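You operate a simulated robot arm through the tools that you are given. There is no shell and no other tool. Be economical: measure what you need, move in short steps, check, and stop when the job is done.

You run a simulated robot arm. Do the job below in one go: nothing can be reset, and whatever is moved stays where it is left.

JOB
Skim the floating flake over the weir with the bar.
Fine: fill the bay to MID first; park the bar again and tighten its lock knob.

The check looks at the end state, three seconds after you hand in, the way a careful person would. Anything else that was tipped, shoved, dropped, spilled or broken makes it a failure.

ROBOT AND FRAMES
A 6-joint arm with a fingered hand, hanging from a carriage that runs on a rail from [86, 2161] to [-13, -317] (x, y) and turns from -61 to 626 degrees about z. Base frame: it is fixed where the carriage stands at the start and does not move with it; the origin is on the floor, on the carriage's upright axis, x ahead of it, y to its left, z up. Lengths are in mm, angles in degrees, forces in N, time in s.
With the tool pointing down near the work surface it reaches from about 100 to 340 mm from the robot's upright axis, wherever it stands. Its first joint turns from -166.0 to 166.0 degrees. Places, roughly: bar lock knob [400, -700, 500]; blue fill lever [400, -400, 600]; open bay [300, -600, 200]; skimming bar [400, -600, 400]. Payload 4 kg.
Tool frame: the origin (TCP) lies between the finger pads and is the grasp point; the fingertips stand 29 mm ahead of it; z points along the fingers, y is the line along which they close. Largest opening 100 mm; the body of the gripper starts 34 mm behind the TCP. The gripper is a hand of 5 fingers: y runs from the thumb to the fingers, the wrist lies at [-15, -114, -189] in the tool frame, and closing takes about 1.5 s.
Orientation is that of the tool frame in the base frame, as a unit quaternion [w, x, y, z]. With the fingers straight down and the wrist toward the robot, the tool's x, y and z point along [0, 1, 0], [1, 0, 0] and [0, 0, -1] of the base frame.

CONTROLS
- The arm moves only by the tool step_arm. Its arguments are lists of equal length, an entry for each row: "translation": the shift along the tool's x, y, z in mm, a list of three; "delta_rot": the turn, a rotation vector about the tool's x, y, z in degrees, a list of three. In form: {"translation": [[tx, ty, tz], ...], "delta_rot": [[ax, ay, az], ...]}. A call has 1 to 12 rows; each row shifts and turns the commanded pose from where the row before left it, along the tool's axes as they then stand. "grip" is the closure, from 0 (fully open) to 1 (shut), set as the call begins (left out, the last holds). Rows are played at 5 a second. More than 50 mm and 8.6 degrees between two rows, or a gripper value outside its range, and nothing of the call is played. Where a pose cannot be reached the arm comes as near as it can. A force on the tool above 40 N (or 10 N above the force at the start of the call, whichever is more), or a blocked arm, ends the call early, and 0.2 s more pass. The fingers move at their own pace (about 108 mm/s each) and stop on an object; they squeeze with about 30 N. The grip force told is the motor's: it shows also when the fingers shut on nothing. Time passes only in rows, and 0.2 s behind the last, so rows that do not move let the fingers close. The reply holds the time, the measured pose of the TCP, the force on the tool along the base axes, the opening and the grip force, in the units named above and with some noise, with the torque about the TCP (base axes, N m) and any sound that the robot's microphone picked up.
- Cameras (640 x 400 px; columns grow to the right, rows downward): "scene" is now at [207.6, -60, 1555.9]; the picture's right is [-0.99, -0.13, 0.00], its down [-0.12, 0.91, -0.41] and it looks along [0.05, -0.40, -0.91] (base axes); focal length 280 px, centre (320, 200). "wrist" rides on the gripper at [66, -86, -121] in the tool frame; the picture's right is [-0.76, 0.31, -0.58], its down [-0.59, -0.70, 0.40] and it looks along [-0.28, 0.64, 0.71] (tool axes); focal length 247 px, centre (320, 200). There is no depth. A picture from a camera that has moved, and an enlarged one, comes with that camera's place and axes in the base frame and with its lens.
- get_image(camera): a new picture of that camera. The clock stands still meanwhile.
- move_column(by): slides the trunk up (or, below 0, down) by that many mm; the arm and the scene camera ride with it, the base frame stays. It gives what a move gives, with no picture.
- steer(legs): drives the robot by 1 to 6 legs, each [ahead, left, turn to the left] in mm, mm and degrees, along the robot's own axes; the way and the turn of a leg run together, so that a leg with both is an arc; at most 1500 mm and 180 degrees a leg. The arm and the cameras ride along, it lands a little off, and it stops where it bumps. It keeps to its track: a leg is cut to what the track allows. It gives what a move gives.
- move_fingers(index, middle, ring, little, thumb_bend, thumb_turn): sets how far each is bent, from 0 (flat) to 1 (curled in); at 0.3 the hand is open as for a grip, at 0.7 the pads meet at the TCP. One left out holds its place. A second passes; each finger stops where it meets its share of the squeeze, and holds until it gets a number again. A gripper value or a shape takes the hand back. It gives what a move gives, with no picture; readings hold the bend of each and the force on index, middle, ring, little, thumb and palm. thumb_turn goes from beside the hand (0) to across from the fingers (1), as for a grip.
- preshape(shape): the hand has 5 fingers and takes this shape, open, in about a second: jaw (thumb against the fingers, like two jaws); tri (thumb and two fingers); tip (a fingertip pinch); poke (one finger out to press); point (the index stretched); flat (the hand flat); cup (the hand cupped); fist (a fist). The gripper value then closes the fingers along that shape, each until it touches; the sizes above hold for jaw. It gives what a move gives, with no picture.
- head_to(pan, tilt): turns the head with the scene camera to pan (to the left, within 155 degrees either way) and tilt (down, from -29 to 69), counted from straight ahead of the robot. It gives what a move gives.
- zoom(camera, box): a new picture of the part [left, top, right, bottom] of that camera's present view, enlarged. The clock stands still meanwhile.
- job_done(): hands the job in; it is judged then, once.

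Work in short steps. Places have to be worked out from the pictures, the camera data and where the tool is seen: move nearer, look again, correct. Check each grasp and each placing, and mend what went wrong. You have 120 turns and 98 pictures in all, those below and enlarged ones among them. Open the gripper and draw the arm clear of the work before you hand the job in, unless the task says otherwise; then end with one line.

The tools are called after "Emit:" as a command line: name --argument value ..., lists and objects as JSON in quotes. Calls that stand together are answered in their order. step_arm: Moves the arm, as the interface text tells. Its arguments: {"type":"object","properties":{"translation":{"type":"array"},"delta_rot":{"type":"array"},"grip":{"type":"number"}},"required":["translation","delta_rot"]} The other tools are called the same way: move_column (by) slides the trunk up or down; preshape (shape) gives the hand a shape; move_fingers (index, middle, ring, little, thumb_bend, thumb_turn) moves the fingers one by one; steer (legs) drives the base; head_to (pan, tilt) turns the head that bears the scene camera; get_image (camera) takes a picture; zoom (camera, box) takes an enlarged picture of a part of a camera's view; job_done () hands the job in.

At the start:

```text
time: 0.0
tool_pos: [319.9, -346.3, 801.9]
tool_rot: [-0.001, 0.707, 0.708, -0.001]
force: [-0.1, -0.8, 0.2]
ft_torque: [0.0, -0.02, 0.0]
grip_width: 99.5
grip_force: 0.0
shape: jaw
bend: [0.3, 0.3, 0.3, 0.3, 0.3, 0.98]
finger forces: [0.0, 0.1, 0.0, 0.0, 0.0, 0.0]
trunk travel left (down, up): [-293.0, 307.0]
robot x, y, heading: [0.6, 1.6, -0.2]
head pan, tilt: [-82.5, 65.9]
```

scene: 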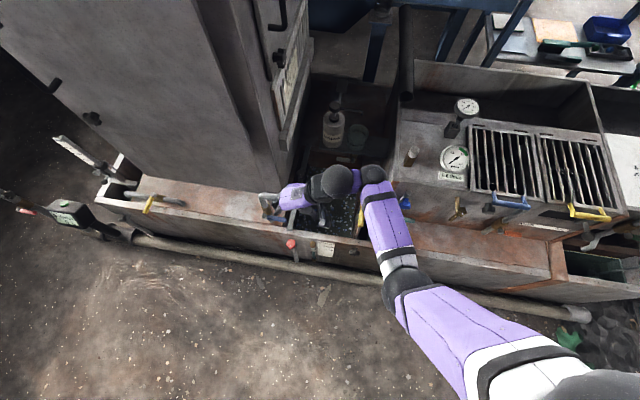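
wrist: 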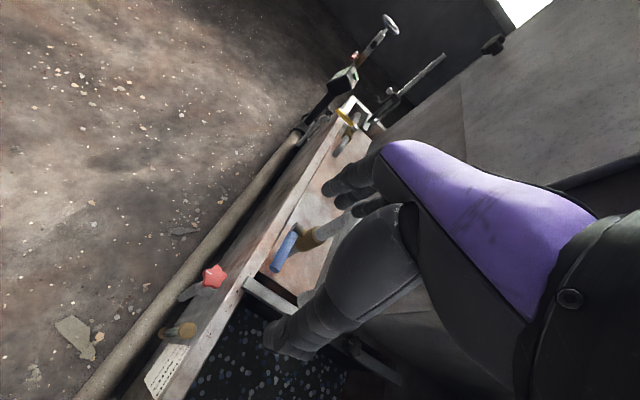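

The arm hides part of the bay. I zoom on the work region to tell the parts apart.

Emit:
zoom --camera "scene" --box '[240, 90, 480, 280]'

Emit:
zoom --camera "wrist" --box '[100, 200, 420, 400]'

```text
2.11 times, centred on (360, 185) of scene
camera zoom: at [207.6, -60.0, 1555.9], right [-0.99, -0.13, 0.0], down [-0.12, 0.91, -0.41], along [0.05, -0.4, -0.91], focal length 589 px, centre (236, 232)
```

zoom: 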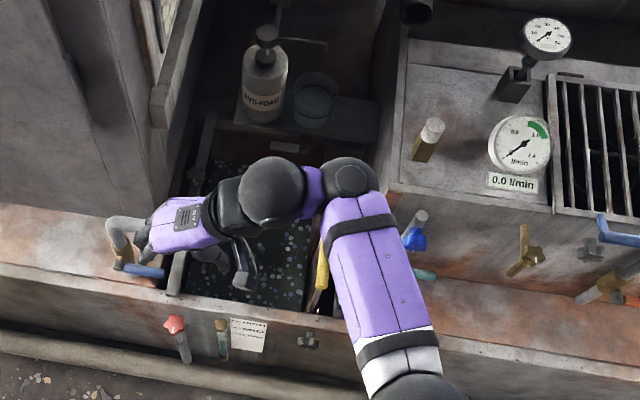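

```text
2.00 times, centred on (260, 300) of wrist
camera zoom: at [233.4, -281.3, 922.2], right [0.31, -0.76, 0.58], down [-0.7, -0.59, -0.4], along [0.64, -0.28, -0.71], focal length 494 px, centre (440, 0)
```

zoom: 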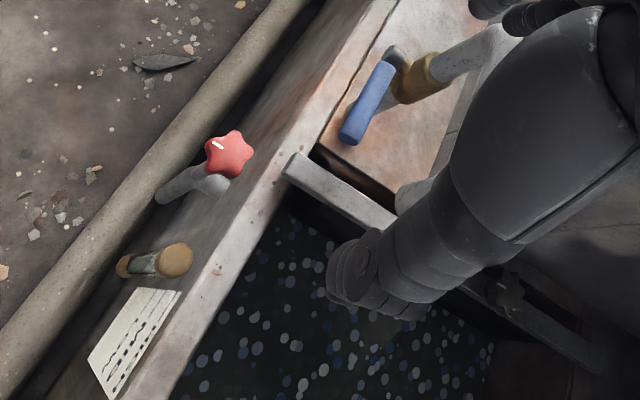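

The blue lever projects to about (432,-389,600), next to the bay. I raise the hand and swing it toward -x and back, so the camera can see into the bay.

Emit:
step_arm --translation '[[0, 0, -40], [40, 0, -30], [40, -30, 0], [40, -30, 0], [0, -49, 0], [0, -49, 0], [0, -49, 0], [0, -49, 0], [0, -49, 0], [0, -49, 0]]' --delta_rot '[[0, 0, 0], [0, 0, 0], [0, 0, 0], [0, 0, 0], [0, 0, 0], [0, 0, 0], [0, 0, 0], [0, 0, 0], [0, 0, 0], [0, 0, 0]]'

Emit:
get_image --camera "scene"

```text
time: 2.2
tool_pos: [113.2, -228.8, 663.8]
tool_rot: [0.0, 0.708, 0.707, -0.001]
force: [0.4, 0.1, -0.1]
ft_torque: [-0.02, 0.02, 0.01]
grip_width: 99.7
grip_force: 0.0
shape: jaw
bend: [0.3, 0.3, 0.3, 0.3, 0.3, 0.98]
finger forces: [0.0, 0.1, 0.1, 0.0, 0.0, 0.0]
out of reach, approached as far as the arm can: row 1, 2, 3, 4, 5, 6, 7, 8, 9, 10
trunk travel left (down, up): [-293.0, 307.0]
robot x, y, heading: [-0.4, 1.4, -0.1]
head pan, tilt: [-82.5, 65.9]
```

```text
93 pictures are left
camera scene: at [207.6, -60.0, 1555.9], right [-0.99, -0.13, 0.0], down [-0.12, 0.91, -0.41], along [0.05, -0.41, -0.91], focal length 280 px, centre (320, 200)
```

scene: 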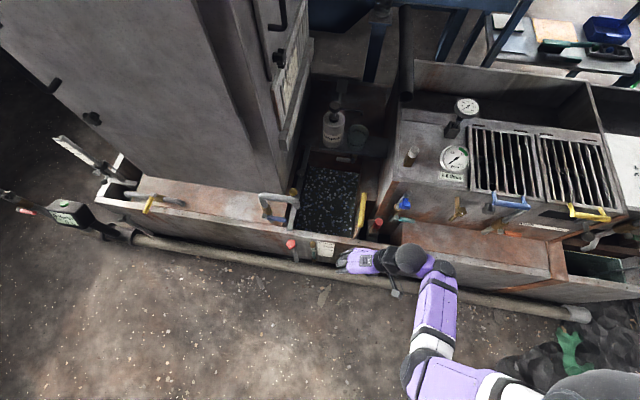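

The bay is in view now, so I zoom in on it.

Emit:
zoom --camera "scene" --box '[230, 90, 430, 270]'

Emit:
zoom --camera "scene" --box '[285, 160, 385, 260]'

```text
2.22 times, centred on (330, 180) of scene
camera zoom: at [207.6, -60.0, 1555.9], right [-0.99, -0.13, 0.0], down [-0.12, 0.91, -0.41], along [0.05, -0.41, -0.91], focal length 621 px, centre (298, 244)
```

zoom: 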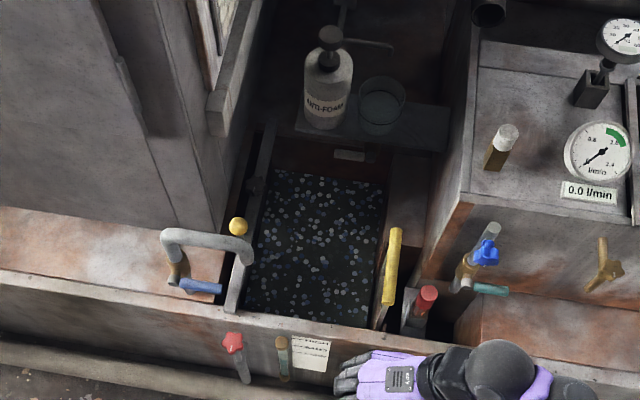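

```text
4.00 times, centred on (335, 210) of scene
camera zoom: at [207.6, -60.0, 1555.9], right [-0.99, -0.13, 0.0], down [-0.12, 0.91, -0.41], along [0.05, -0.41, -0.91], focal length 1118 px, centre (260, 160)
```

zoom: 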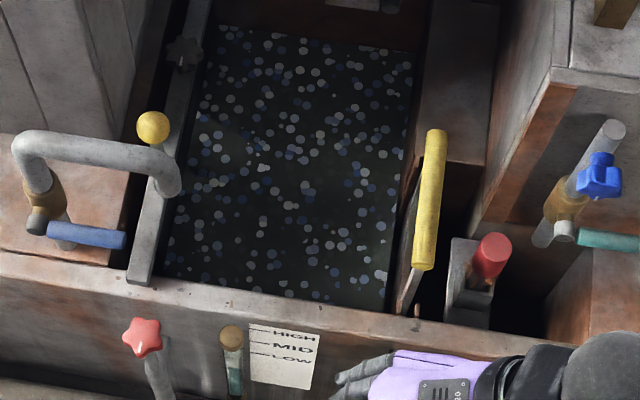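

The parts I read from this view:
- The parked bar lies along the +x side of the bay, with a yellow ball and a black star lock knob.
- The weir is on the -x side.
- The fill lever is on the gooseneck.
- The sight glass with LOW/MID/HIGH is on the front wall.

I'll first move the hand to a safe place in front, then drive nearer.

Emit:
move_column --by 200

Emit:
steer --legs '[[0, -120, 0]]'

Emit:
get_image --camera "scene"

Emit:
get_image --camera "wrist"

```text
time: 4.4
tool_pos: [115.7, -228.5, 864.5]
tool_rot: [0.0, 0.708, 0.707, -0.002]
force: [0.0, -0.7, -0.3]
ft_torque: [-0.01, 0.0, 0.01]
grip_width: 99.4
grip_force: 0.1
shape: jaw
bend: [0.3, 0.3, 0.3, 0.3, 0.3, 0.98]
finger forces: [0.1, 0.0, 0.0, 0.1, 0.0, 0.1]
trunk travel left (down, up): [-493.0, 107.0]
robot x, y, heading: [-0.7, 1.9, -0.1]
head pan, tilt: [-82.5, 65.9]
```

```text
time: 5.6
tool_pos: [109.0, -348.4, 864.2]
tool_rot: [0.001, 0.707, 0.707, -0.001]
force: [0.1, 0.1, -0.2]
ft_torque: [0.0, 0.01, -0.01]
grip_width: 100.1
grip_force: 0.0
shape: jaw
bend: [0.3, 0.3, 0.3, 0.3, 0.3, 0.98]
finger forces: [0.0, 0.0, 0.0, 0.1, 0.0, 0.0]
trunk travel left (down, up): [-493.0, 107.0]
robot x, y, heading: [-6.2, -122.3, -0.0]
head pan, tilt: [-82.5, 65.9]
```

```text
90 pictures are left
camera scene: at [202.9, -179.4, 1755.9], right [-0.99, -0.13, 0.0], down [-0.12, 0.91, -0.41], along [0.05, -0.4, -0.91], focal length 280 px, centre (320, 200)
```

scene: 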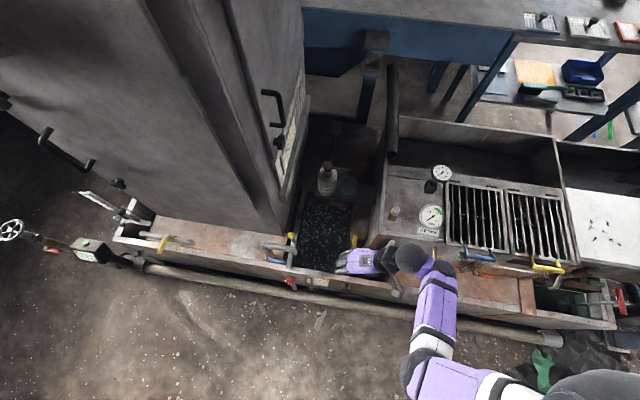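

```text
89 pictures are left
camera wrist: at [23.3, -281.5, 983.9], right [0.31, -0.76, 0.58], down [-0.7, -0.59, -0.4], along [0.64, -0.28, -0.71], focal length 247 px, centre (320, 200)
```

wrist: 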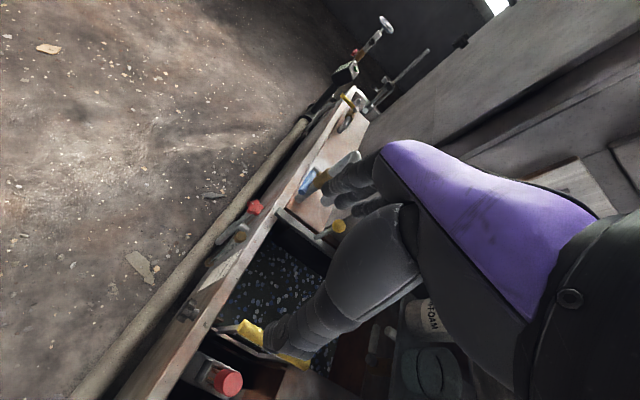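

I zoom in so I can triangulate from this second camera position.

Emit:
zoom --camera "scene" --box '[250, 190, 370, 310]'

Emit:
zoom --camera "wrist" --box '[170, 130, 370, 390]'

```text
3.33 times, centred on (310, 250) of scene
camera zoom: at [202.9, -179.4, 1755.9], right [-0.99, -0.13, 0.0], down [-0.12, 0.91, -0.41], along [0.05, -0.4, -0.91], focal length 932 px, centre (353, 33)
```

zoom: 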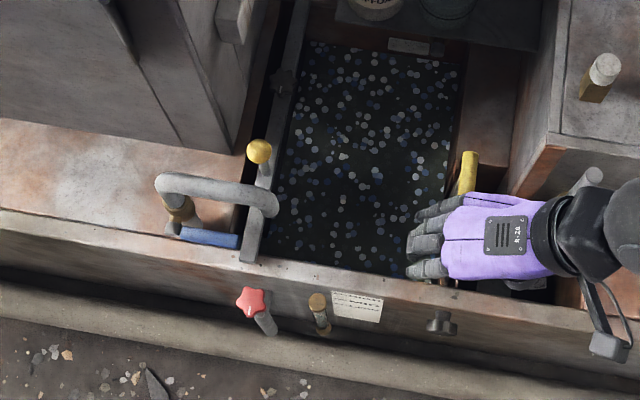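

```text
1.54 times, centred on (270, 260) of wrist
camera zoom: at [23.3, -281.5, 983.9], right [0.31, -0.76, 0.58], down [-0.7, -0.59, -0.4], along [0.64, -0.28, -0.71], focal length 380 px, centre (397, 108)
```

zoom: 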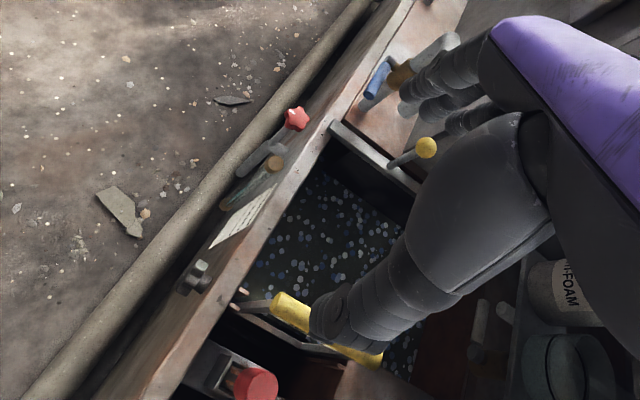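

Triangulated positions: ball about (375,-523,558), lock knob about (364,-642,509). The lever handle runs from x≈456 to x≈379 at y≈-400, z≈573. I move the hand toward +x over the lever and watch how the reach behaves.

Emit:
step_arm --translation '[[0, 45, 0], [0, 45, 0], [0, 45, 0], [0, 45, 0]]' --delta_rot '[[0, 0, 0], [0, 0, 0], [0, 0, 0], [0, 0, 0]]'

```text
time: 6.6
tool_pos: [288.6, -345.3, 861.8]
tool_rot: [0.0, 0.708, 0.706, -0.001]
force: [-1.0, 0.2, 0.0]
ft_torque: [0.01, -0.03, 0.01]
grip_width: 100.0
grip_force: 0.1
shape: jaw
bend: [0.3, 0.3, 0.3, 0.3, 0.3, 0.98]
finger forces: [0.1, 0.1, 0.1, 0.0, 0.1, 0.0]
trunk travel left (down, up): [-493.0, 107.0]
robot x, y, heading: [-5.2, -117.2, -0.0]
head pan, tilt: [-82.5, 65.9]
```

The hand now stands 120 mm or so short of the lever in x. I look at the lever and the placard with the wrist camera.

Emit:
zoom --camera "wrist" --box '[180, 190, 340, 340]'

```text
2.67 times, centred on (260, 265) of wrist
camera zoom: at [202.5, -280.1, 981.5], right [0.31, -0.76, 0.58], down [-0.7, -0.59, -0.4], along [0.64, -0.29, -0.71], focal length 659 px, centre (480, 27)
```

zoom: 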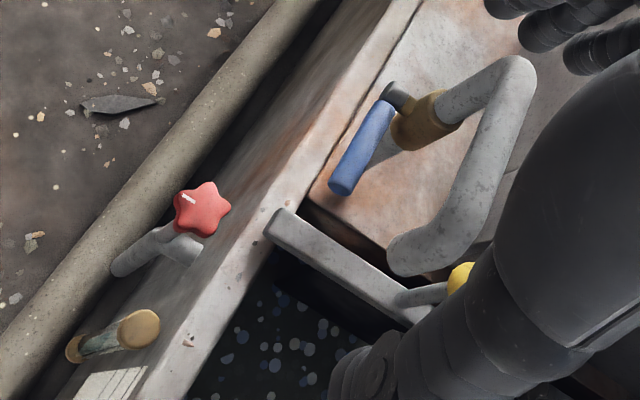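

The lever lies level on a y-axis spindle in front of the upright pipe, so it is shut, and upright would be open. I shape the hand to poke and look at where the fingertip lies relative to the TCP.

Emit:
preshape --shape "poke"

Emit:
get_image --camera "wrist"

Emit:
get_image --camera "scene"

```text
time: 7.5
tool_pos: [289.2, -345.5, 861.2]
tool_rot: [0.0, 0.708, 0.706, 0.0]
force: [-0.1, 0.5, 0.0]
ft_torque: [0.01, 0.02, 0.01]
grip_width: 0.0
grip_force: 0.0
shape: poke
bend: [0.7, 0.7, 0.99, 0.99, 1.0, 1.0]
finger forces: [0.1, 0.1, 0.0, 0.1, 0.0, 0.0]
trunk travel left (down, up): [-493.0, 107.0]
robot x, y, heading: [-4.4, -119.0, -0.1]
head pan, tilt: [-82.5, 65.9]
```

```text
85 pictures are left
camera wrist: at [201.9, -280.2, 981.6], right [0.31, -0.76, 0.58], down [-0.7, -0.59, -0.4], along [0.64, -0.29, -0.71], focal length 247 px, centre (320, 200)
```

wrist: 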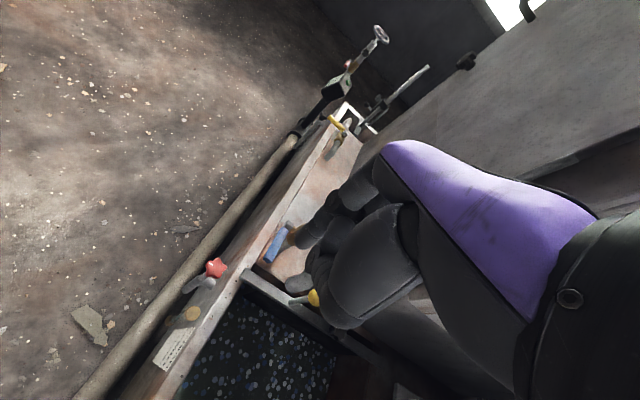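

```text
84 pictures are left
camera scene: at [202.9, -179.4, 1755.9], right [-0.99, -0.13, 0.0], down [-0.12, 0.91, -0.41], along [0.05, -0.4, -0.91], focal length 280 px, centre (320, 200)
```

scene: 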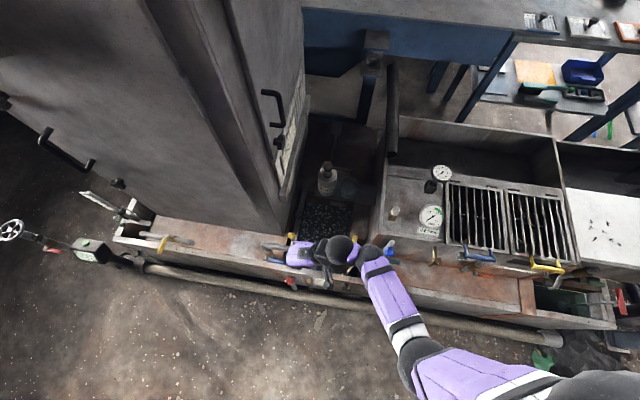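

In poke shape the finger pads stay at the TCP. I lower the trunk, then tilt the hand 45° so the fingers point down and toward -y, ready to meet the lever from the front.

Emit:
move_column --by -170

Emit:
step_arm --translation '[[20, 0, 0], [20, 0, 0], [20, 0, 0], [0, 0, 0], [0, 0, 0], [0, 0, 0]]' --delta_rot '[[0, -7.5, 0], [0, -7.5, 0], [0, -7.5, 0], [0, -7.5, 0], [0, -7.5, 0], [0, -7.5, 0]]'

Emit:
get_image --camera "wrist"

Emit:
get_image --camera "scene"

```text
time: 9.4
tool_pos: [289.0, -347.2, 691.0]
tool_rot: [0.0, 0.707, 0.707, 0.0]
force: [-0.4, -0.4, 0.1]
ft_torque: [0.03, 0.0, 0.0]
grip_width: 0.0
grip_force: 0.1
shape: poke
bend: [0.7, 0.7, 0.99, 0.99, 1.0, 1.0]
finger forces: [0.1, 0.1, 0.0, 0.1, 0.0, 0.0]
trunk travel left (down, up): [-323.0, 277.0]
robot x, y, heading: [-6.0, -117.0, -0.1]
head pan, tilt: [-82.5, 65.9]
```

```text
time: 10.8
tool_pos: [289.3, -285.8, 684.2]
tool_rot: [0.271, 0.653, 0.653, -0.273]
force: [0.0, 0.2, 0.1]
ft_torque: [0.01, -0.04, -0.02]
grip_width: 0.0
grip_force: 0.1
shape: poke
bend: [0.7, 0.7, 0.99, 0.99, 1.0, 1.0]
finger forces: [0.0, 0.0, 0.1, 0.0, 0.0, 0.0]
trunk travel left (down, up): [-323.0, 277.0]
robot x, y, heading: [-8.0, -120.5, 0.0]
head pan, tilt: [-82.5, 65.9]
```

```text
83 pictures are left
camera wrist: at [202.4, -154.9, 721.8], right [0.31, -0.12, 0.94], down [-0.7, -0.7, 0.14], along [0.64, -0.71, -0.3], focal length 247 px, centre (320, 200)
```

wrist: 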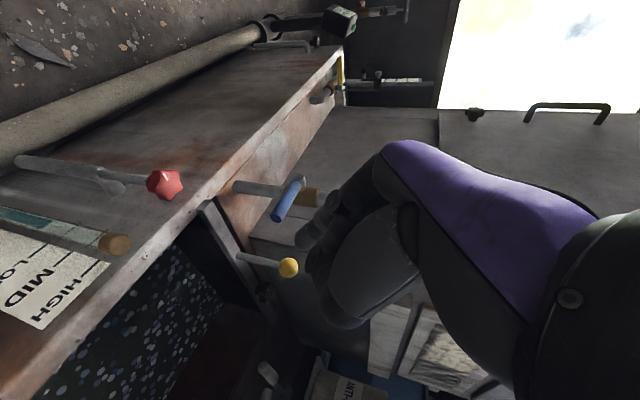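

```text
82 pictures are left
camera scene: at [202.9, -179.4, 1585.9], right [-0.99, -0.13, 0.0], down [-0.12, 0.91, -0.41], along [0.05, -0.4, -0.91], focal length 280 px, centre (320, 200)
```

scene: 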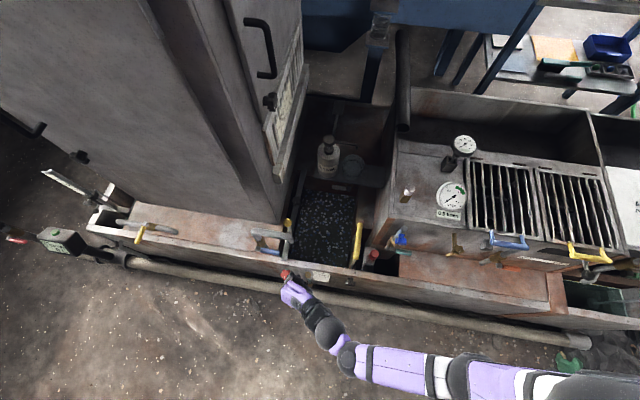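

The wrist view agrees: lever tip about (384,-399,572), hub (451,-400,574), ledge down at z≈443, so there is room to turn it either way. I move the fingertips to just above the handle tip.

Emit:
step_arm --translation '[[-10.6, 34.3, 33.7], [-10.6, 34.3, 33.7], [-10.6, 34.3, 33.7]]' --delta_rot '[[0, 0, 0], [0, 0, 0], [0, 0, 0]]'

Emit:
get_image --camera "wrist"

Emit:
zoom --camera "scene" --box '[220, 190, 370, 310]'

```text
time: 11.6
tool_pos: [395.5, -379.5, 633.5]
tool_rot: [0.271, 0.653, 0.653, -0.272]
force: [0.6, 0.5, -0.7]
ft_torque: [0.0, 0.0, 0.02]
grip_width: 0.0
grip_force: 0.0
shape: poke
bend: [0.7, 0.7, 0.99, 0.99, 1.0, 1.0]
finger forces: [0.0, 0.1, 0.0, 0.0, 0.0, 0.1]
trunk travel left (down, up): [-323.0, 277.0]
robot x, y, heading: [-5.4, -122.1, -0.2]
head pan, tilt: [-82.5, 65.9]
```

```text
81 pictures are left
camera wrist: at [308.0, -247.2, 671.2], right [0.31, -0.12, 0.94], down [-0.7, -0.7, 0.14], along [0.64, -0.71, -0.3], focal length 247 px, centre (320, 200)
```

wrist: 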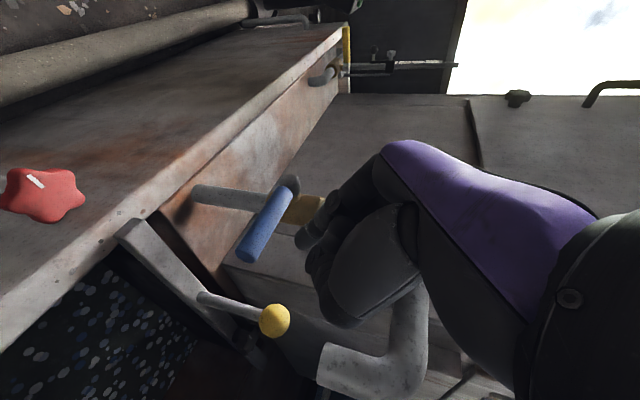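

```text
3.33 times, centred on (295, 250) of scene
camera zoom: at [203.1, -179.8, 1586.1], right [-0.99, -0.13, 0.0], down [-0.12, 0.9, -0.41], along [0.05, -0.41, -0.91], focal length 932 px, centre (403, 33)
```

zoom: 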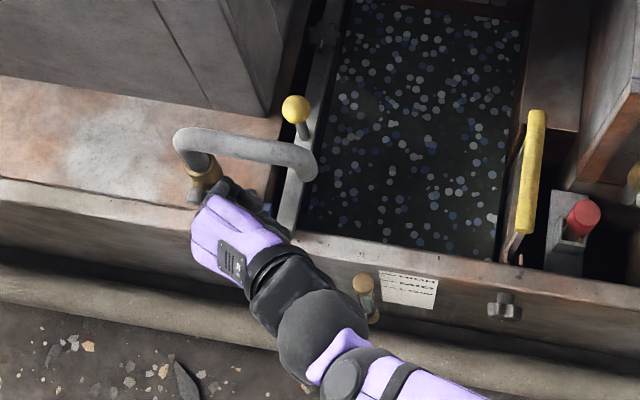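

The fingertips are about 35 mm above the handle. I press down gently to test which way it turns.

Emit:
step_arm --translation '[[7, -3, 7], [7, -3, 7], [7, 0, 7], [7, 0, 7], [4, 0, 4], [4, 0, 4]]' --delta_rot '[[0, 0, 0], [0, 0, 0], [0, 0, 0], [0, 0, 0], [0, 0, 0], [0, 0, 0]]'

Emit:
get_image --camera "wrist"

```text
time: 13.0
tool_pos: [384.5, -375.8, 598.2]
tool_rot: [0.271, 0.653, 0.653, -0.272]
force: [0.6, 1.6, 1.1]
ft_torque: [-0.01, -0.04, 0.03]
grip_width: 0.2
grip_force: 0.1
shape: poke
bend: [0.7, 0.7, 0.99, 0.99, 1.0, 1.0]
finger forces: [2.6, 0.0, 0.1, 0.0, 0.1, 0.1]
out of reach, approached as far as the arm can: row 4, 5
trunk travel left (down, up): [-323.0, 277.0]
robot x, y, heading: [-4.1, -121.9, 0.1]
head pan, tilt: [-82.5, 65.9]
```

```text
79 pictures are left
camera wrist: at [297.7, -245.0, 635.9], right [0.31, -0.13, 0.94], down [-0.7, -0.7, 0.14], along [0.64, -0.7, -0.3], focal length 247 px, centre (320, 200)
```

wrist: 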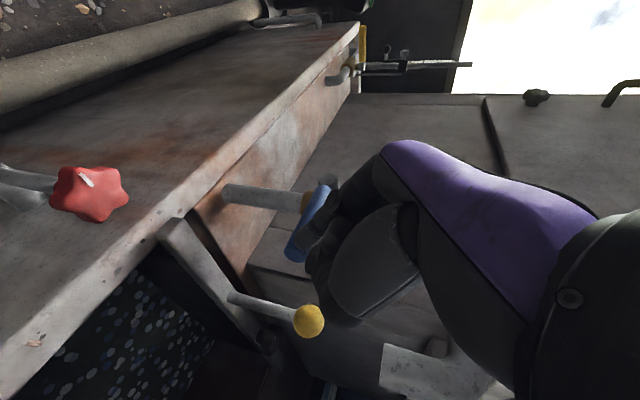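

The index is touching the handle at 2.6 N, but the arm is at the low end of its reach. I lift a little, lower the trunk, and press again.

Emit:
step_arm --translation '[[-30, 0, -30], [-30, 0, -30], [-14, 0, -14]]' --delta_rot '[[0, 0, 0], [0, 0, 0], [0, 0, 0]]'

Emit:
move_column --by -90

Emit:
step_arm --translation '[[0, 0, 0]]' --delta_rot '[[0, 0, 0]]'

```text
time: 13.8
tool_pos: [385.3, -380.7, 699.2]
tool_rot: [0.271, 0.653, 0.653, -0.272]
force: [-0.1, 0.7, 0.4]
ft_torque: [0.04, 0.03, -0.03]
grip_width: 0.0
grip_force: 0.1
shape: poke
bend: [0.7, 0.7, 0.99, 0.99, 1.0, 1.0]
finger forces: [0.1, 0.0, 0.0, 0.0, 0.0, 0.0]
trunk travel left (down, up): [-323.0, 277.0]
robot x, y, heading: [-4.5, -119.2, 0.2]
head pan, tilt: [-82.5, 65.9]
```

```text
time: 15.1
tool_pos: [384.6, -380.5, 608.6]
tool_rot: [0.27, 0.653, 0.654, -0.272]
force: [0.0, -0.5, -0.1]
ft_torque: [0.0, 0.0, 0.0]
grip_width: 0.0
grip_force: 0.0
shape: poke
bend: [0.7, 0.7, 0.99, 0.99, 1.0, 1.0]
finger forces: [0.0, 0.1, 0.0, 0.1, 0.0, 0.2]
trunk travel left (down, up): [-233.0, 367.0]
robot x, y, heading: [-4.0, -116.0, 0.1]
head pan, tilt: [-82.5, 65.9]
```

```text
time: 15.5
tool_pos: [383.2, -381.0, 610.5]
tool_rot: [0.27, 0.653, 0.653, -0.272]
force: [0.1, 0.7, -0.3]
ft_torque: [0.0, 0.01, -0.01]
grip_width: 0.0
grip_force: 0.0
shape: poke
bend: [0.7, 0.7, 0.99, 0.99, 1.0, 1.0]
finger forces: [0.0, 0.1, 0.0, 0.0, 0.0, 0.0]
trunk travel left (down, up): [-233.0, 367.0]
robot x, y, heading: [-2.9, -120.6, 0.0]
head pan, tilt: [-82.5, 65.9]
```

I press down in small steps, about 7 mm a row, watching the index force.

Emit:
step_arm --translation '[[5, 3, 5], [5, 3, 5], [5, 2, 5], [5, 0, 5]]' --delta_rot '[[0, 0, 0], [0, 0, 0], [0, 0, 0], [0, 0, 0]]'

Emit:
get_image --camera "wrist"

```text
time: 16.4
tool_pos: [401.1, -376.5, 593.3]
tool_rot: [0.279, 0.651, 0.653, -0.269]
force: [-6.2, 13.2, 23.0]
ft_torque: [-0.17, 0.24, -0.05]
grip_width: 0.2
grip_force: 0.0
shape: poke
bend: [0.7, 0.7, 0.99, 0.99, 1.0, 1.0]
finger forces: [13.0, 22.4, 0.0, 0.1, 0.1, 0.1]
trunk travel left (down, up): [-233.0, 367.0]
robot x, y, heading: [-5.4, -118.1, 0.1]
head pan, tilt: [-82.5, 65.9]
stopped in row 4: the force on the tool passed its limit at 46 N (the readings are from after the stop); the commanded pose is now the measured one
```

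```text
78 pictures are left
camera wrist: at [312.4, -245.3, 628.7], right [0.29, -0.12, 0.95], down [-0.7, -0.7, 0.13], along [0.65, -0.7, -0.29], focal length 247 px, centre (320, 200)
```

wrist: 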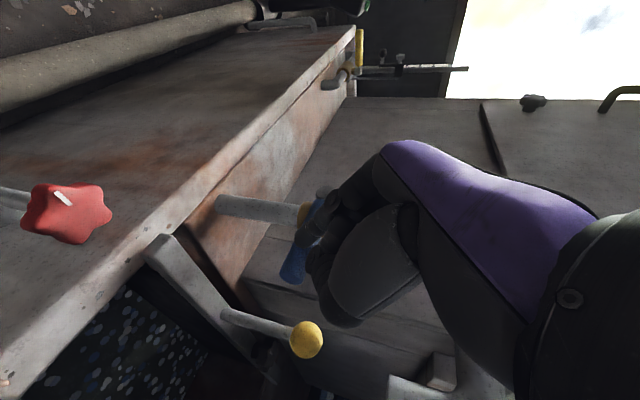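

The lever resists downward (46 N, no turn), so it must turn upward. I back off, go to the point shape with only the index out, and check where that finger lies.

Emit:
step_arm --translation '[[-14, -5, -14], [-10, -5, -35], [0, 0, -40], [0, 0, -10]]' --delta_rot '[[0, 0, 0], [0, 0, 0], [0, 0, 0], [0, 0, 0]]'

Emit:
preshape --shape "point"

Emit:
get_image --camera "wrist"

Emit:
zoom --camera "scene" --box '[200, 190, 350, 330]'

```text
time: 17.4
tool_pos: [387.6, -328.0, 675.2]
tool_rot: [0.277, 0.652, 0.652, -0.27]
force: [-0.2, 0.3, -0.4]
ft_torque: [0.0, 0.01, 0.01]
grip_width: 0.0
grip_force: 0.1
shape: poke
bend: [0.7, 0.7, 0.99, 0.99, 1.0, 1.0]
finger forces: [0.0, 0.0, 0.0, 0.1, 0.0, 0.1]
trunk travel left (down, up): [-233.0, 367.0]
robot x, y, heading: [-3.7, -121.9, 0.1]
head pan, tilt: [-82.5, 65.9]
```

```text
time: 18.2
tool_pos: [388.3, -328.3, 675.0]
tool_rot: [0.277, 0.652, 0.652, -0.269]
force: [-1.0, -1.1, 0.8]
ft_torque: [-0.03, 0.01, -0.01]
grip_width: 0.0
grip_force: 0.1
shape: point
bend: [0.2, 1.0, 1.0, 1.0, 1.0, 0.87]
finger forces: [0.1, 0.0, 0.1, 0.0, 0.1, 0.0]
trunk travel left (down, up): [-233.0, 367.0]
robot x, y, heading: [-5.4, -125.2, -0.1]
head pan, tilt: [-82.5, 65.9]
```

```text
77 pictures are left
camera wrist: at [300.2, -196.5, 711.3], right [0.3, -0.12, 0.95], down [-0.7, -0.7, 0.13], along [0.65, -0.7, -0.29], focal length 247 px, centre (320, 200)
```

wrist: 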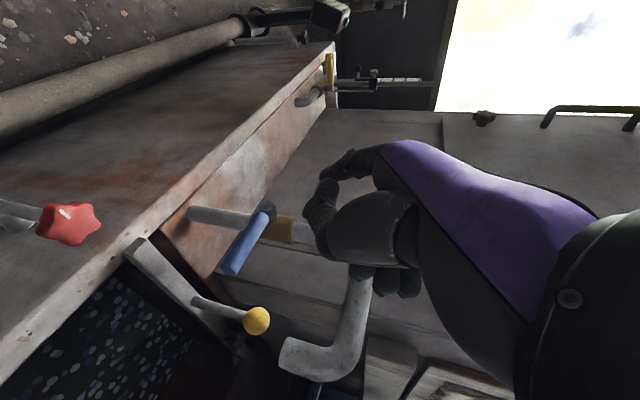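

```text
2.86 times, centred on (275, 260) of scene
camera zoom: at [202.9, -179.0, 1495.9], right [-0.99, -0.13, 0.0], down [-0.12, 0.91, -0.41], along [0.05, -0.4, -0.91], focal length 799 px, centre (449, 29)
```

zoom: 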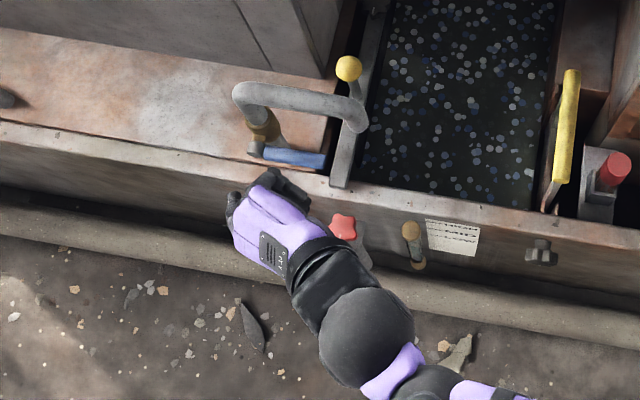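

The index is on the lower (+x tool) side, so the curled fingers would foul the handle. I'll roll the hand 90° so the row of fingers goes under the handle with the thumb above, and hook the lever upward.

Emit:
preshape --shape "jaw"

Emit:
step_arm --translation '[[0, 0, 0], [0, 0, 0], [0, 0, 0], [0, 0, 0], [0, 0, 0], [0, 0, 0], [0, 0, 0], [0, 0, 0], [0, 0, 0], [0, 0, 0], [0, 0, 0]]' --delta_rot '[[0, 0, -8.2], [0, 0, -8.2], [0, 0, -8.2], [0, 0, -8.2], [0, 0, -8.2], [0, 0, -8.2], [0, 0, -8.2], [0, 0, -8.2], [0, 0, -8.2], [0, 0, -8.2], [0, 0, -8.2]]'

Emit:
get_image --camera "wrist"

Emit:
get_image --camera "scene"

```text
time: 19.1
tool_pos: [387.4, -328.8, 674.9]
tool_rot: [0.277, 0.652, 0.652, -0.269]
force: [0.2, 0.8, -0.2]
ft_torque: [-0.04, 0.0, 0.01]
grip_width: 99.7
grip_force: 0.0
shape: jaw
bend: [0.3, 0.3, 0.3, 0.3, 0.3, 0.97]
finger forces: [0.1, 0.1, 0.0, 0.1, 0.0, 0.1]
trunk travel left (down, up): [-233.0, 367.0]
robot x, y, heading: [-6.9, -119.0, 0.2]
head pan, tilt: [-82.5, 65.9]
```

```text
time: 21.6
tool_pos: [388.2, -325.5, 677.6]
tool_rot: [0.004, -0.001, 0.922, -0.386]
force: [-0.3, 0.9, 0.4]
ft_torque: [-0.04, 0.02, -0.02]
grip_width: 100.0
grip_force: 0.1
shape: jaw
bend: [0.3, 0.3, 0.3, 0.3, 0.3, 0.98]
finger forces: [0.1, 0.0, 0.0, 0.0, 0.0, 0.0]
trunk travel left (down, up): [-233.0, 367.0]
robot x, y, heading: [-5.9, -119.8, -0.3]
head pan, tilt: [-82.5, 65.9]
```

```text
75 pictures are left
camera wrist: at [321.0, -299.9, 822.6], right [0.75, 0.63, 0.19], down [0.59, -0.77, 0.23], along [0.29, -0.06, -0.96], focal length 247 px, centre (320, 200)
```

wrist: 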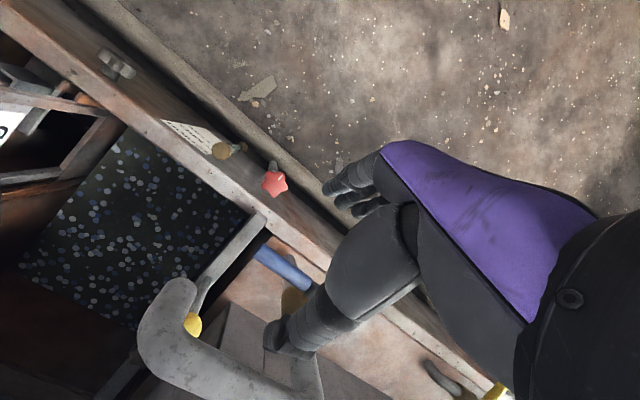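

```text
74 pictures are left
camera scene: at [203.1, -179.0, 1495.9], right [-0.99, -0.13, 0.0], down [-0.12, 0.91, -0.41], along [0.05, -0.4, -0.91], focal length 280 px, centre (320, 200)
```

scene: 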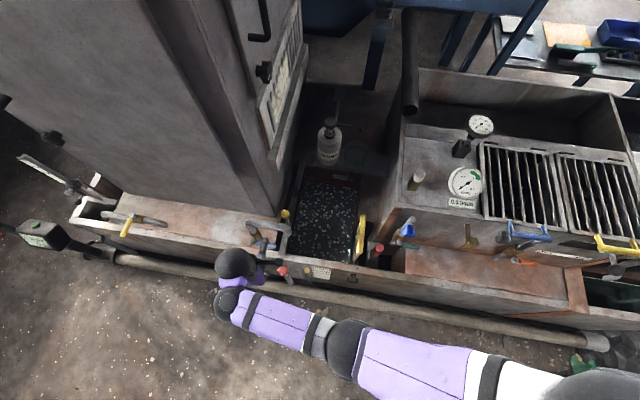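

That orientation is reachable. I fold the thumb aside and half-bend the fingers, then go in along the tool axis until the fingers sit just under the handle tip.

Emit:
move_fingers --index 0.5 --middle 0.5 --ring 0.5 --little 0.5 --thumb_bend 0.0 --thumb_turn 0.0

Emit:
step_arm --translation '[[15, 9, 24], [15, 9, 24], [0, 0, 20]]' --delta_rot '[[0, 0, 0], [0, 0, 0], [0, 0, 0]]'

Emit:
get_image --camera "wrist"

Emit:
zoom --camera "scene" --box '[200, 190, 350, 330]'

```text
time: 22.6
tool_pos: [388.1, -325.5, 675.8]
tool_rot: [0.003, -0.001, 0.922, -0.386]
force: [0.8, -0.2, 0.6]
ft_torque: [0.01, 0.01, 0.02]
grip_width: 134.0
grip_force: 0.0
shape: fingers
bend: [0.5, 0.5, 0.5, 0.5, 0.0, 0.0]
finger forces: [0.0, 0.1, 0.0, 0.0, 0.1, 0.1]
trunk travel left (down, up): [-233.0, 367.0]
robot x, y, heading: [-3.3, -120.5, 0.1]
head pan, tilt: [-82.5, 65.9]
```

```text
time: 23.4
tool_pos: [357.6, -363.0, 616.3]
tool_rot: [0.005, -0.001, 0.922, -0.387]
force: [0.2, 0.1, 0.9]
ft_torque: [-0.01, 0.01, -0.01]
grip_width: 134.2
grip_force: 0.0
shape: fingers
bend: [0.5, 0.5, 0.5, 0.5, 0.0, 0.0]
finger forces: [0.1, 0.1, 0.0, 0.0, 0.0, 0.1]
trunk travel left (down, up): [-233.0, 367.0]
robot x, y, heading: [-7.6, -120.5, 0.1]
head pan, tilt: [-82.5, 65.9]
```

```text
73 pictures are left
camera wrist: at [290.1, -337.6, 760.5], right [0.75, 0.63, 0.19], down [0.59, -0.77, 0.23], along [0.29, -0.06, -0.95], focal length 247 px, centre (320, 200)
```

wrist: 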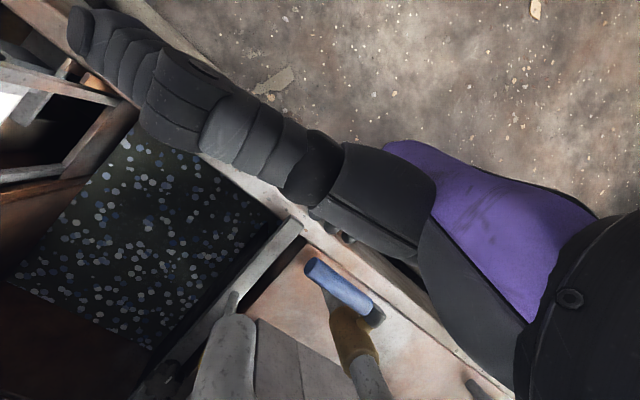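

```text
2.86 times, centred on (275, 260) of scene
camera zoom: at [203.0, -179.2, 1495.9], right [-0.99, -0.13, 0.0], down [-0.12, 0.9, -0.41], along [0.05, -0.41, -0.91], focal length 799 px, centre (449, 29)
```

zoom: 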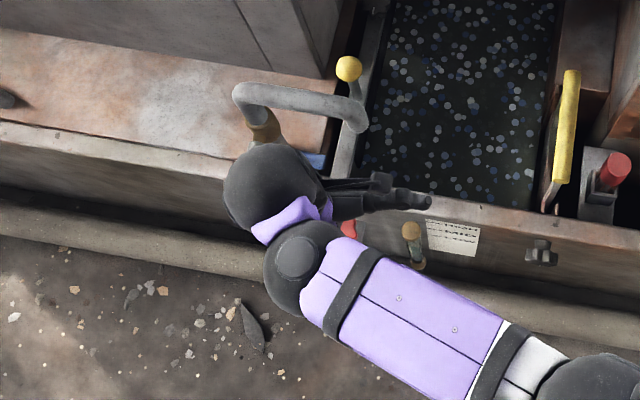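

The handle is clear of the thumb and the fingers point toward its underside. I advance the last 49 mm.

Emit:
step_arm --translation '[[0, 1, 15], [0, 1, 15], [0, 0, 12], [0, 0, 7]]' --delta_rot '[[0, 0, 0], [0, 0, 0], [0, 0, 0], [0, 0, 0]]'

Emit:
get_image --camera "wrist"

```text
time: 24.4
tool_pos: [358.7, -395.7, 579.5]
tool_rot: [0.004, -0.001, 0.923, -0.386]
force: [1.0, -0.5, -0.5]
ft_torque: [-0.02, 0.0, 0.04]
grip_width: 134.2
grip_force: 0.0
shape: fingers
bend: [0.5, 0.5, 0.5, 0.5, 0.0, 0.0]
finger forces: [0.0, 0.1, 0.0, 0.0, 0.1, 0.0]
trunk travel left (down, up): [-233.0, 367.0]
robot x, y, heading: [-6.2, -115.8, 0.0]
head pan, tilt: [-82.5, 65.9]
```

```text
71 pictures are left
camera wrist: at [289.8, -370.6, 725.1], right [0.75, 0.63, 0.19], down [0.59, -0.77, 0.23], along [0.29, -0.06, -0.95], focal length 247 px, centre (320, 200)
```

wrist: 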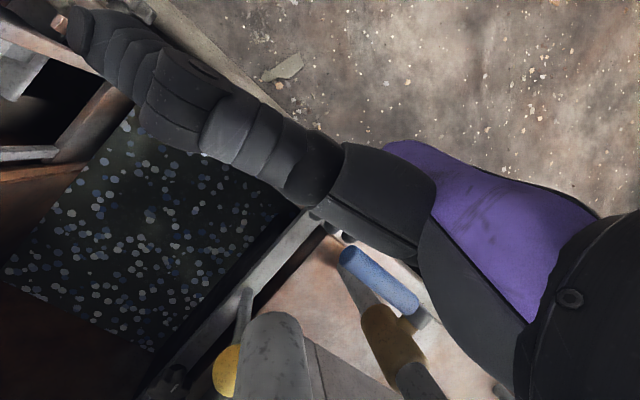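

The fingers are under the handle. I lift about 30 mm in small rows.

Emit:
step_arm --translation '[[0, -5.7, -5.7], [0, -5.7, -5.7], [0, -5.7, -5.7], [0, -5.7, -5.7]]' --delta_rot '[[0, 0, 0], [0, 0, 0], [0, 0, 0], [0, 0, 0]]'

Emit:
get_image --camera "wrist"

```text
time: 25.4
tool_pos: [356.6, -396.6, 613.3]
tool_rot: [0.005, -0.002, 0.922, -0.387]
force: [-0.1, 0.2, -1.9]
ft_torque: [0.0, 0.05, 0.01]
grip_width: 134.0
grip_force: 0.6
shape: fingers
bend: [0.5, 0.5, 0.48, 0.5, 0.0, 0.0]
finger forces: [0.0, 0.0, 1.3, 0.1, 0.0, 0.1]
trunk travel left (down, up): [-233.0, 367.0]
robot x, y, heading: [-3.7, -119.6, -0.0]
head pan, tilt: [-82.5, 65.9]
```

```text
70 pictures are left
camera wrist: at [288.6, -370.6, 757.6], right [0.75, 0.63, 0.19], down [0.59, -0.77, 0.23], along [0.29, -0.06, -0.96], focal length 247 px, centre (320, 200)
```

wrist: 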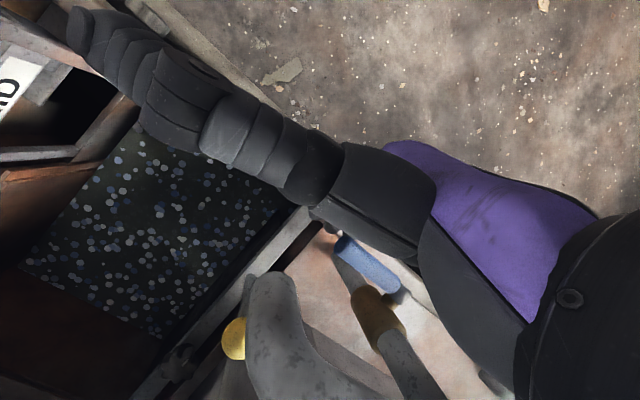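

Contact has just begun (ring 1.3 N), so I keep lifting.

Emit:
step_arm --translation '[[0, -5, -5], [0, -5, -5], [-2, -5, -5], [-2, -5, -5]]' --delta_rot '[[0, 0, 0], [0, 0, 0], [0, 0, 0], [0, 0, 0]]'

Emit:
get_image --camera "wrist"

```text
time: 26.4
tool_pos: [362.2, -396.6, 642.3]
tool_rot: [0.005, -0.002, 0.922, -0.387]
force: [-0.9, 1.7, -0.9]
ft_torque: [0.11, 0.08, 0.08]
grip_width: 134.0
grip_force: 1.5
shape: fingers
bend: [0.5, 0.5, 0.46, 0.5, 0.0, 0.0]
finger forces: [0.0, 0.0, 2.7, 0.0, 0.1, 0.0]
trunk travel left (down, up): [-233.0, 367.0]
robot x, y, heading: [-3.1, -120.3, 0.3]
head pan, tilt: [-82.5, 65.9]
```

```text
69 pictures are left
camera wrist: at [294.0, -370.6, 786.7], right [0.75, 0.63, 0.19], down [0.59, -0.77, 0.23], along [0.29, -0.06, -0.96], focal length 247 px, centre (320, 200)
```

wrist: 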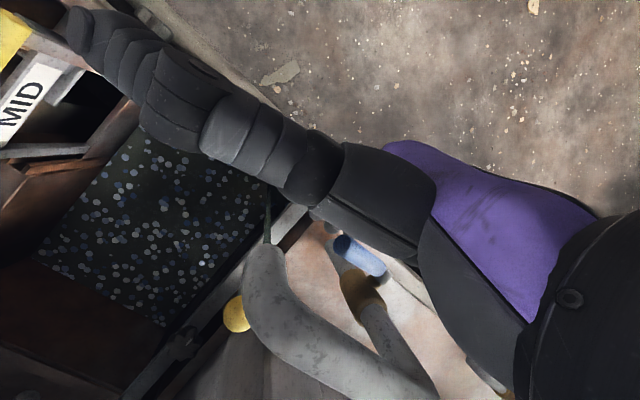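

The lever is turning up and a thin stream seems to leave the spout. I check the sight glass and the other labels from the scene camera.

Emit:
zoom --camera "scene" --box '[270, 170, 400, 300]'

Emit:
zoom --camera "wrist" --box '[0, 0, 120, 120]'

```text
3.08 times, centred on (335, 235) of scene
camera zoom: at [202.8, -178.6, 1495.8], right [-0.99, -0.13, 0.0], down [-0.12, 0.91, -0.41], along [0.05, -0.4, -0.91], focal length 860 px, centre (274, 92)
```

zoom: 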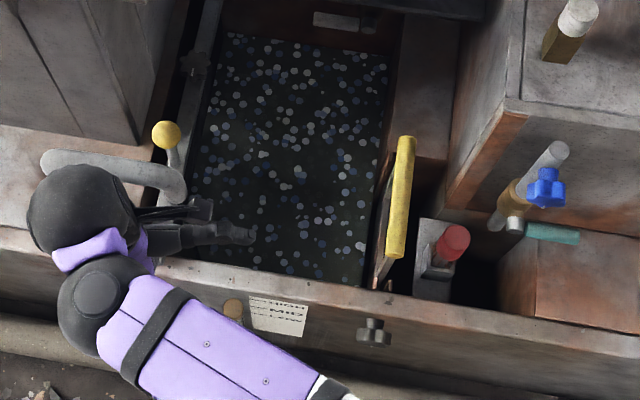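

```text
3.33 times, centred on (60, 60) of wrist
camera zoom: at [294.0, -370.6, 786.7], right [0.75, 0.63, 0.19], down [0.59, -0.77, 0.23], along [0.29, -0.06, -0.96], focal length 823 px, centre (1187, 667)
```

zoom: 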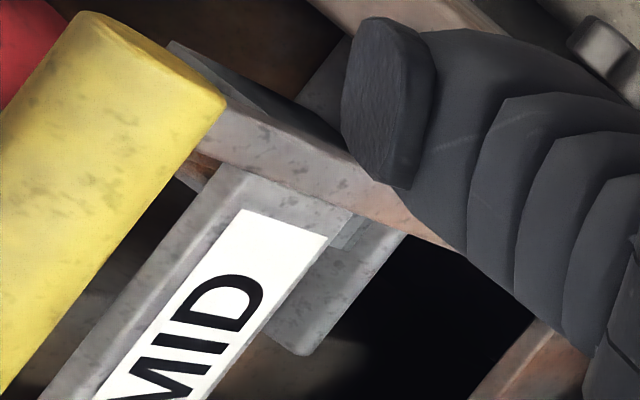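

I check the flow plate and the spout for actual flow.

Emit:
zoom --camera "scene" --box '[430, 100, 530, 220]'

Emit:
zoom --camera "wrist" --box '[200, 170, 420, 310]'

```text
3.33 times, centred on (480, 160) of scene
camera zoom: at [202.8, -178.6, 1495.8], right [-0.99, -0.13, 0.0], down [-0.12, 0.91, -0.41], along [0.05, -0.4, -0.91], focal length 932 px, centre (-213, 333)
```

zoom: 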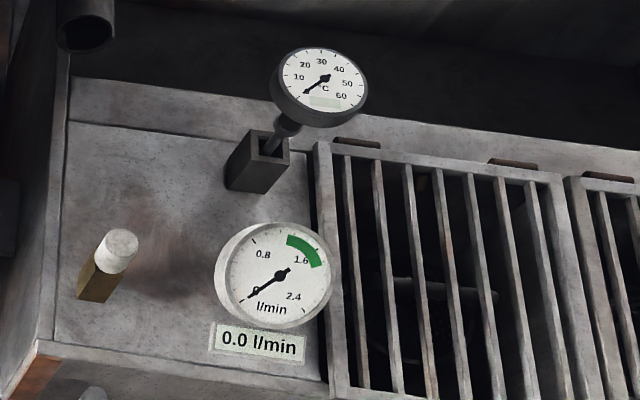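

```text
2.86 times, centred on (310, 240) of wrist
camera zoom: at [294.0, -370.6, 786.7], right [0.75, 0.63, 0.19], down [0.59, -0.77, 0.23], along [0.29, -0.06, -0.96], focal length 706 px, centre (349, 86)
```

zoom: 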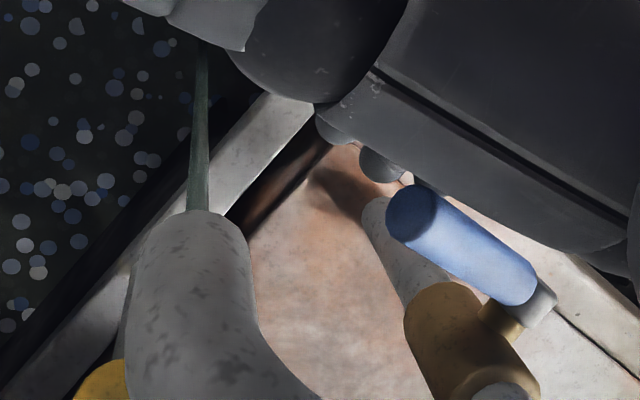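

Water is running with the lever about 25–30° up. I slide the fingers out along their own axis so the lever isn't disturbed, and then look at the sight glass.

Emit:
step_arm --translation '[[0, 4, 0], [0, 0, -30], [0, 0, -40], [-30, 0, -30]]' --delta_rot '[[0, 0, 0], [0, 0, 0], [0, 0, 0], [0, 0, 0]]'

Emit:
get_image --camera "wrist"

Emit:
zoom --camera "scene" --box '[260, 210, 380, 310]'

```text
time: 27.4
tool_pos: [400.5, -324.4, 689.4]
tool_rot: [0.006, -0.001, 0.922, -0.387]
force: [-0.3, 0.6, 0.0]
ft_torque: [-0.03, 0.05, 0.02]
grip_width: 134.1
grip_force: 0.1
shape: fingers
bend: [0.5, 0.5, 0.5, 0.5, 0.0, 0.0]
finger forces: [0.0, 0.1, 0.0, 0.0, 0.1, 0.1]
out of reach, approached as far as the arm can: row 3, 4
trunk travel left (down, up): [-233.0, 367.0]
robot x, y, heading: [-2.7, -121.1, 0.2]
head pan, tilt: [-82.5, 65.9]
```

```text
64 pictures are left
camera wrist: at [332.0, -298.4, 835.2], right [0.75, 0.63, 0.19], down [0.59, -0.77, 0.23], along [0.29, -0.06, -0.95], focal length 247 px, centre (320, 200)
```

wrist: 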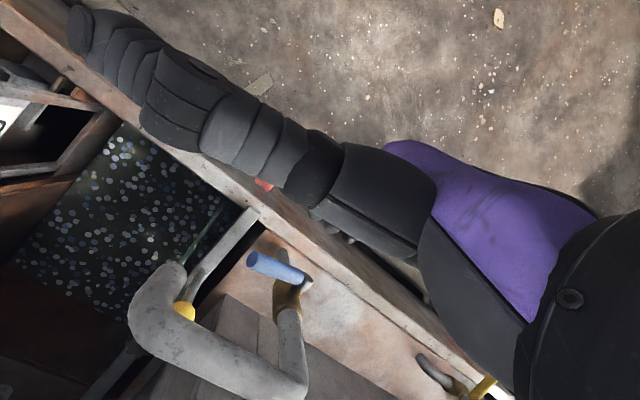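

```text
4.00 times, centred on (320, 260) of scene
camera zoom: at [203.2, -178.9, 1496.0], right [-0.99, -0.13, 0.0], down [-0.12, 0.91, -0.41], along [0.05, -0.4, -0.91], focal length 1118 px, centre (320, -40)
```

zoom: 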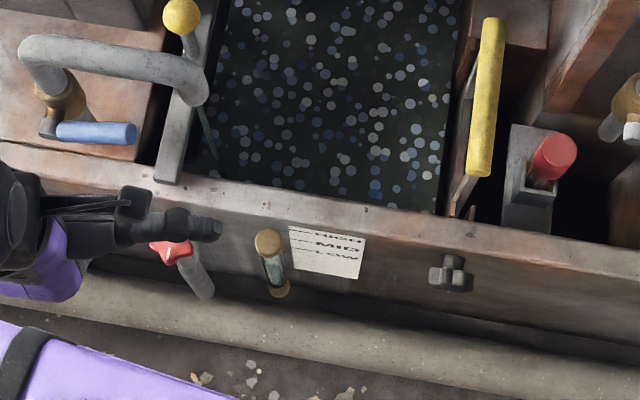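

The stream is thin and the glass can't be read from this steep angle. I roll the hand back 90° to the earlier wrist-camera pose, which sees the sight glass and also suits pressing the lever shut.

Emit:
step_arm --translation '[[0, 0, 0], [0, 0, 0], [0, 0, 0], [0, 0, 0], [0, 0, 0], [0, 0, 0], [0, 0, 0], [0, 0, 0], [0, 0, 0], [0, 0, 0], [0, 0, 0]]' --delta_rot '[[0, 0, 8.2], [0, 0, 8.2], [0, 0, 8.2], [0, 0, 8.2], [0, 0, 8.2], [0, 0, 8.2], [0, 0, 8.2], [0, 0, 8.2], [0, 0, 8.2], [0, 0, 8.2], [0, 0, 8.2]]'

Emit:
step_arm --translation '[[22, -42, 10], [22, -42, 10], [22, -42, 5], [22, -40, 5]]' --delta_rot '[[0, 0, 0], [0, 0, 0], [0, 0, 0], [0, 0, 0]]'

Emit:
get_image --camera "wrist"

```text
time: 29.8
tool_pos: [398.4, -322.8, 691.7]
tool_rot: [0.279, 0.653, 0.651, -0.269]
force: [0.1, -1.0, -0.2]
ft_torque: [-0.01, 0.04, 0.03]
grip_width: 134.1
grip_force: 0.1
shape: fingers
bend: [0.5, 0.5, 0.5, 0.5, 0.0, 0.0]
finger forces: [0.0, 0.1, 0.0, 0.1, 0.0, 0.0]
trunk travel left (down, up): [-233.0, 367.0]
robot x, y, heading: [-4.5, -121.2, 0.2]
head pan, tilt: [-82.5, 65.9]
```

```text
time: 30.8
tool_pos: [231.9, -281.3, 608.8]
tool_rot: [0.277, 0.652, 0.652, -0.269]
force: [-0.1, -0.2, -0.2]
ft_torque: [0.0, -0.01, 0.02]
grip_width: 134.0
grip_force: 0.1
shape: fingers
bend: [0.5, 0.5, 0.5, 0.5, 0.0, 0.0]
finger forces: [0.0, 0.0, 0.1, 0.0, 0.0, 0.1]
trunk travel left (down, up): [-233.0, 367.0]
robot x, y, heading: [-1.3, -124.2, -0.1]
head pan, tilt: [-82.5, 65.9]
```

```text
62 pictures are left
camera wrist: at [143.1, -149.6, 644.0], right [0.3, -0.12, 0.95], down [-0.7, -0.7, 0.13], along [0.65, -0.7, -0.29], focal length 247 px, centre (320, 200)
```

wrist: 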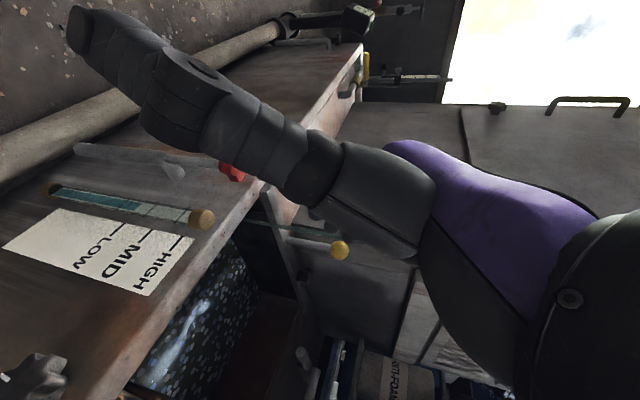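

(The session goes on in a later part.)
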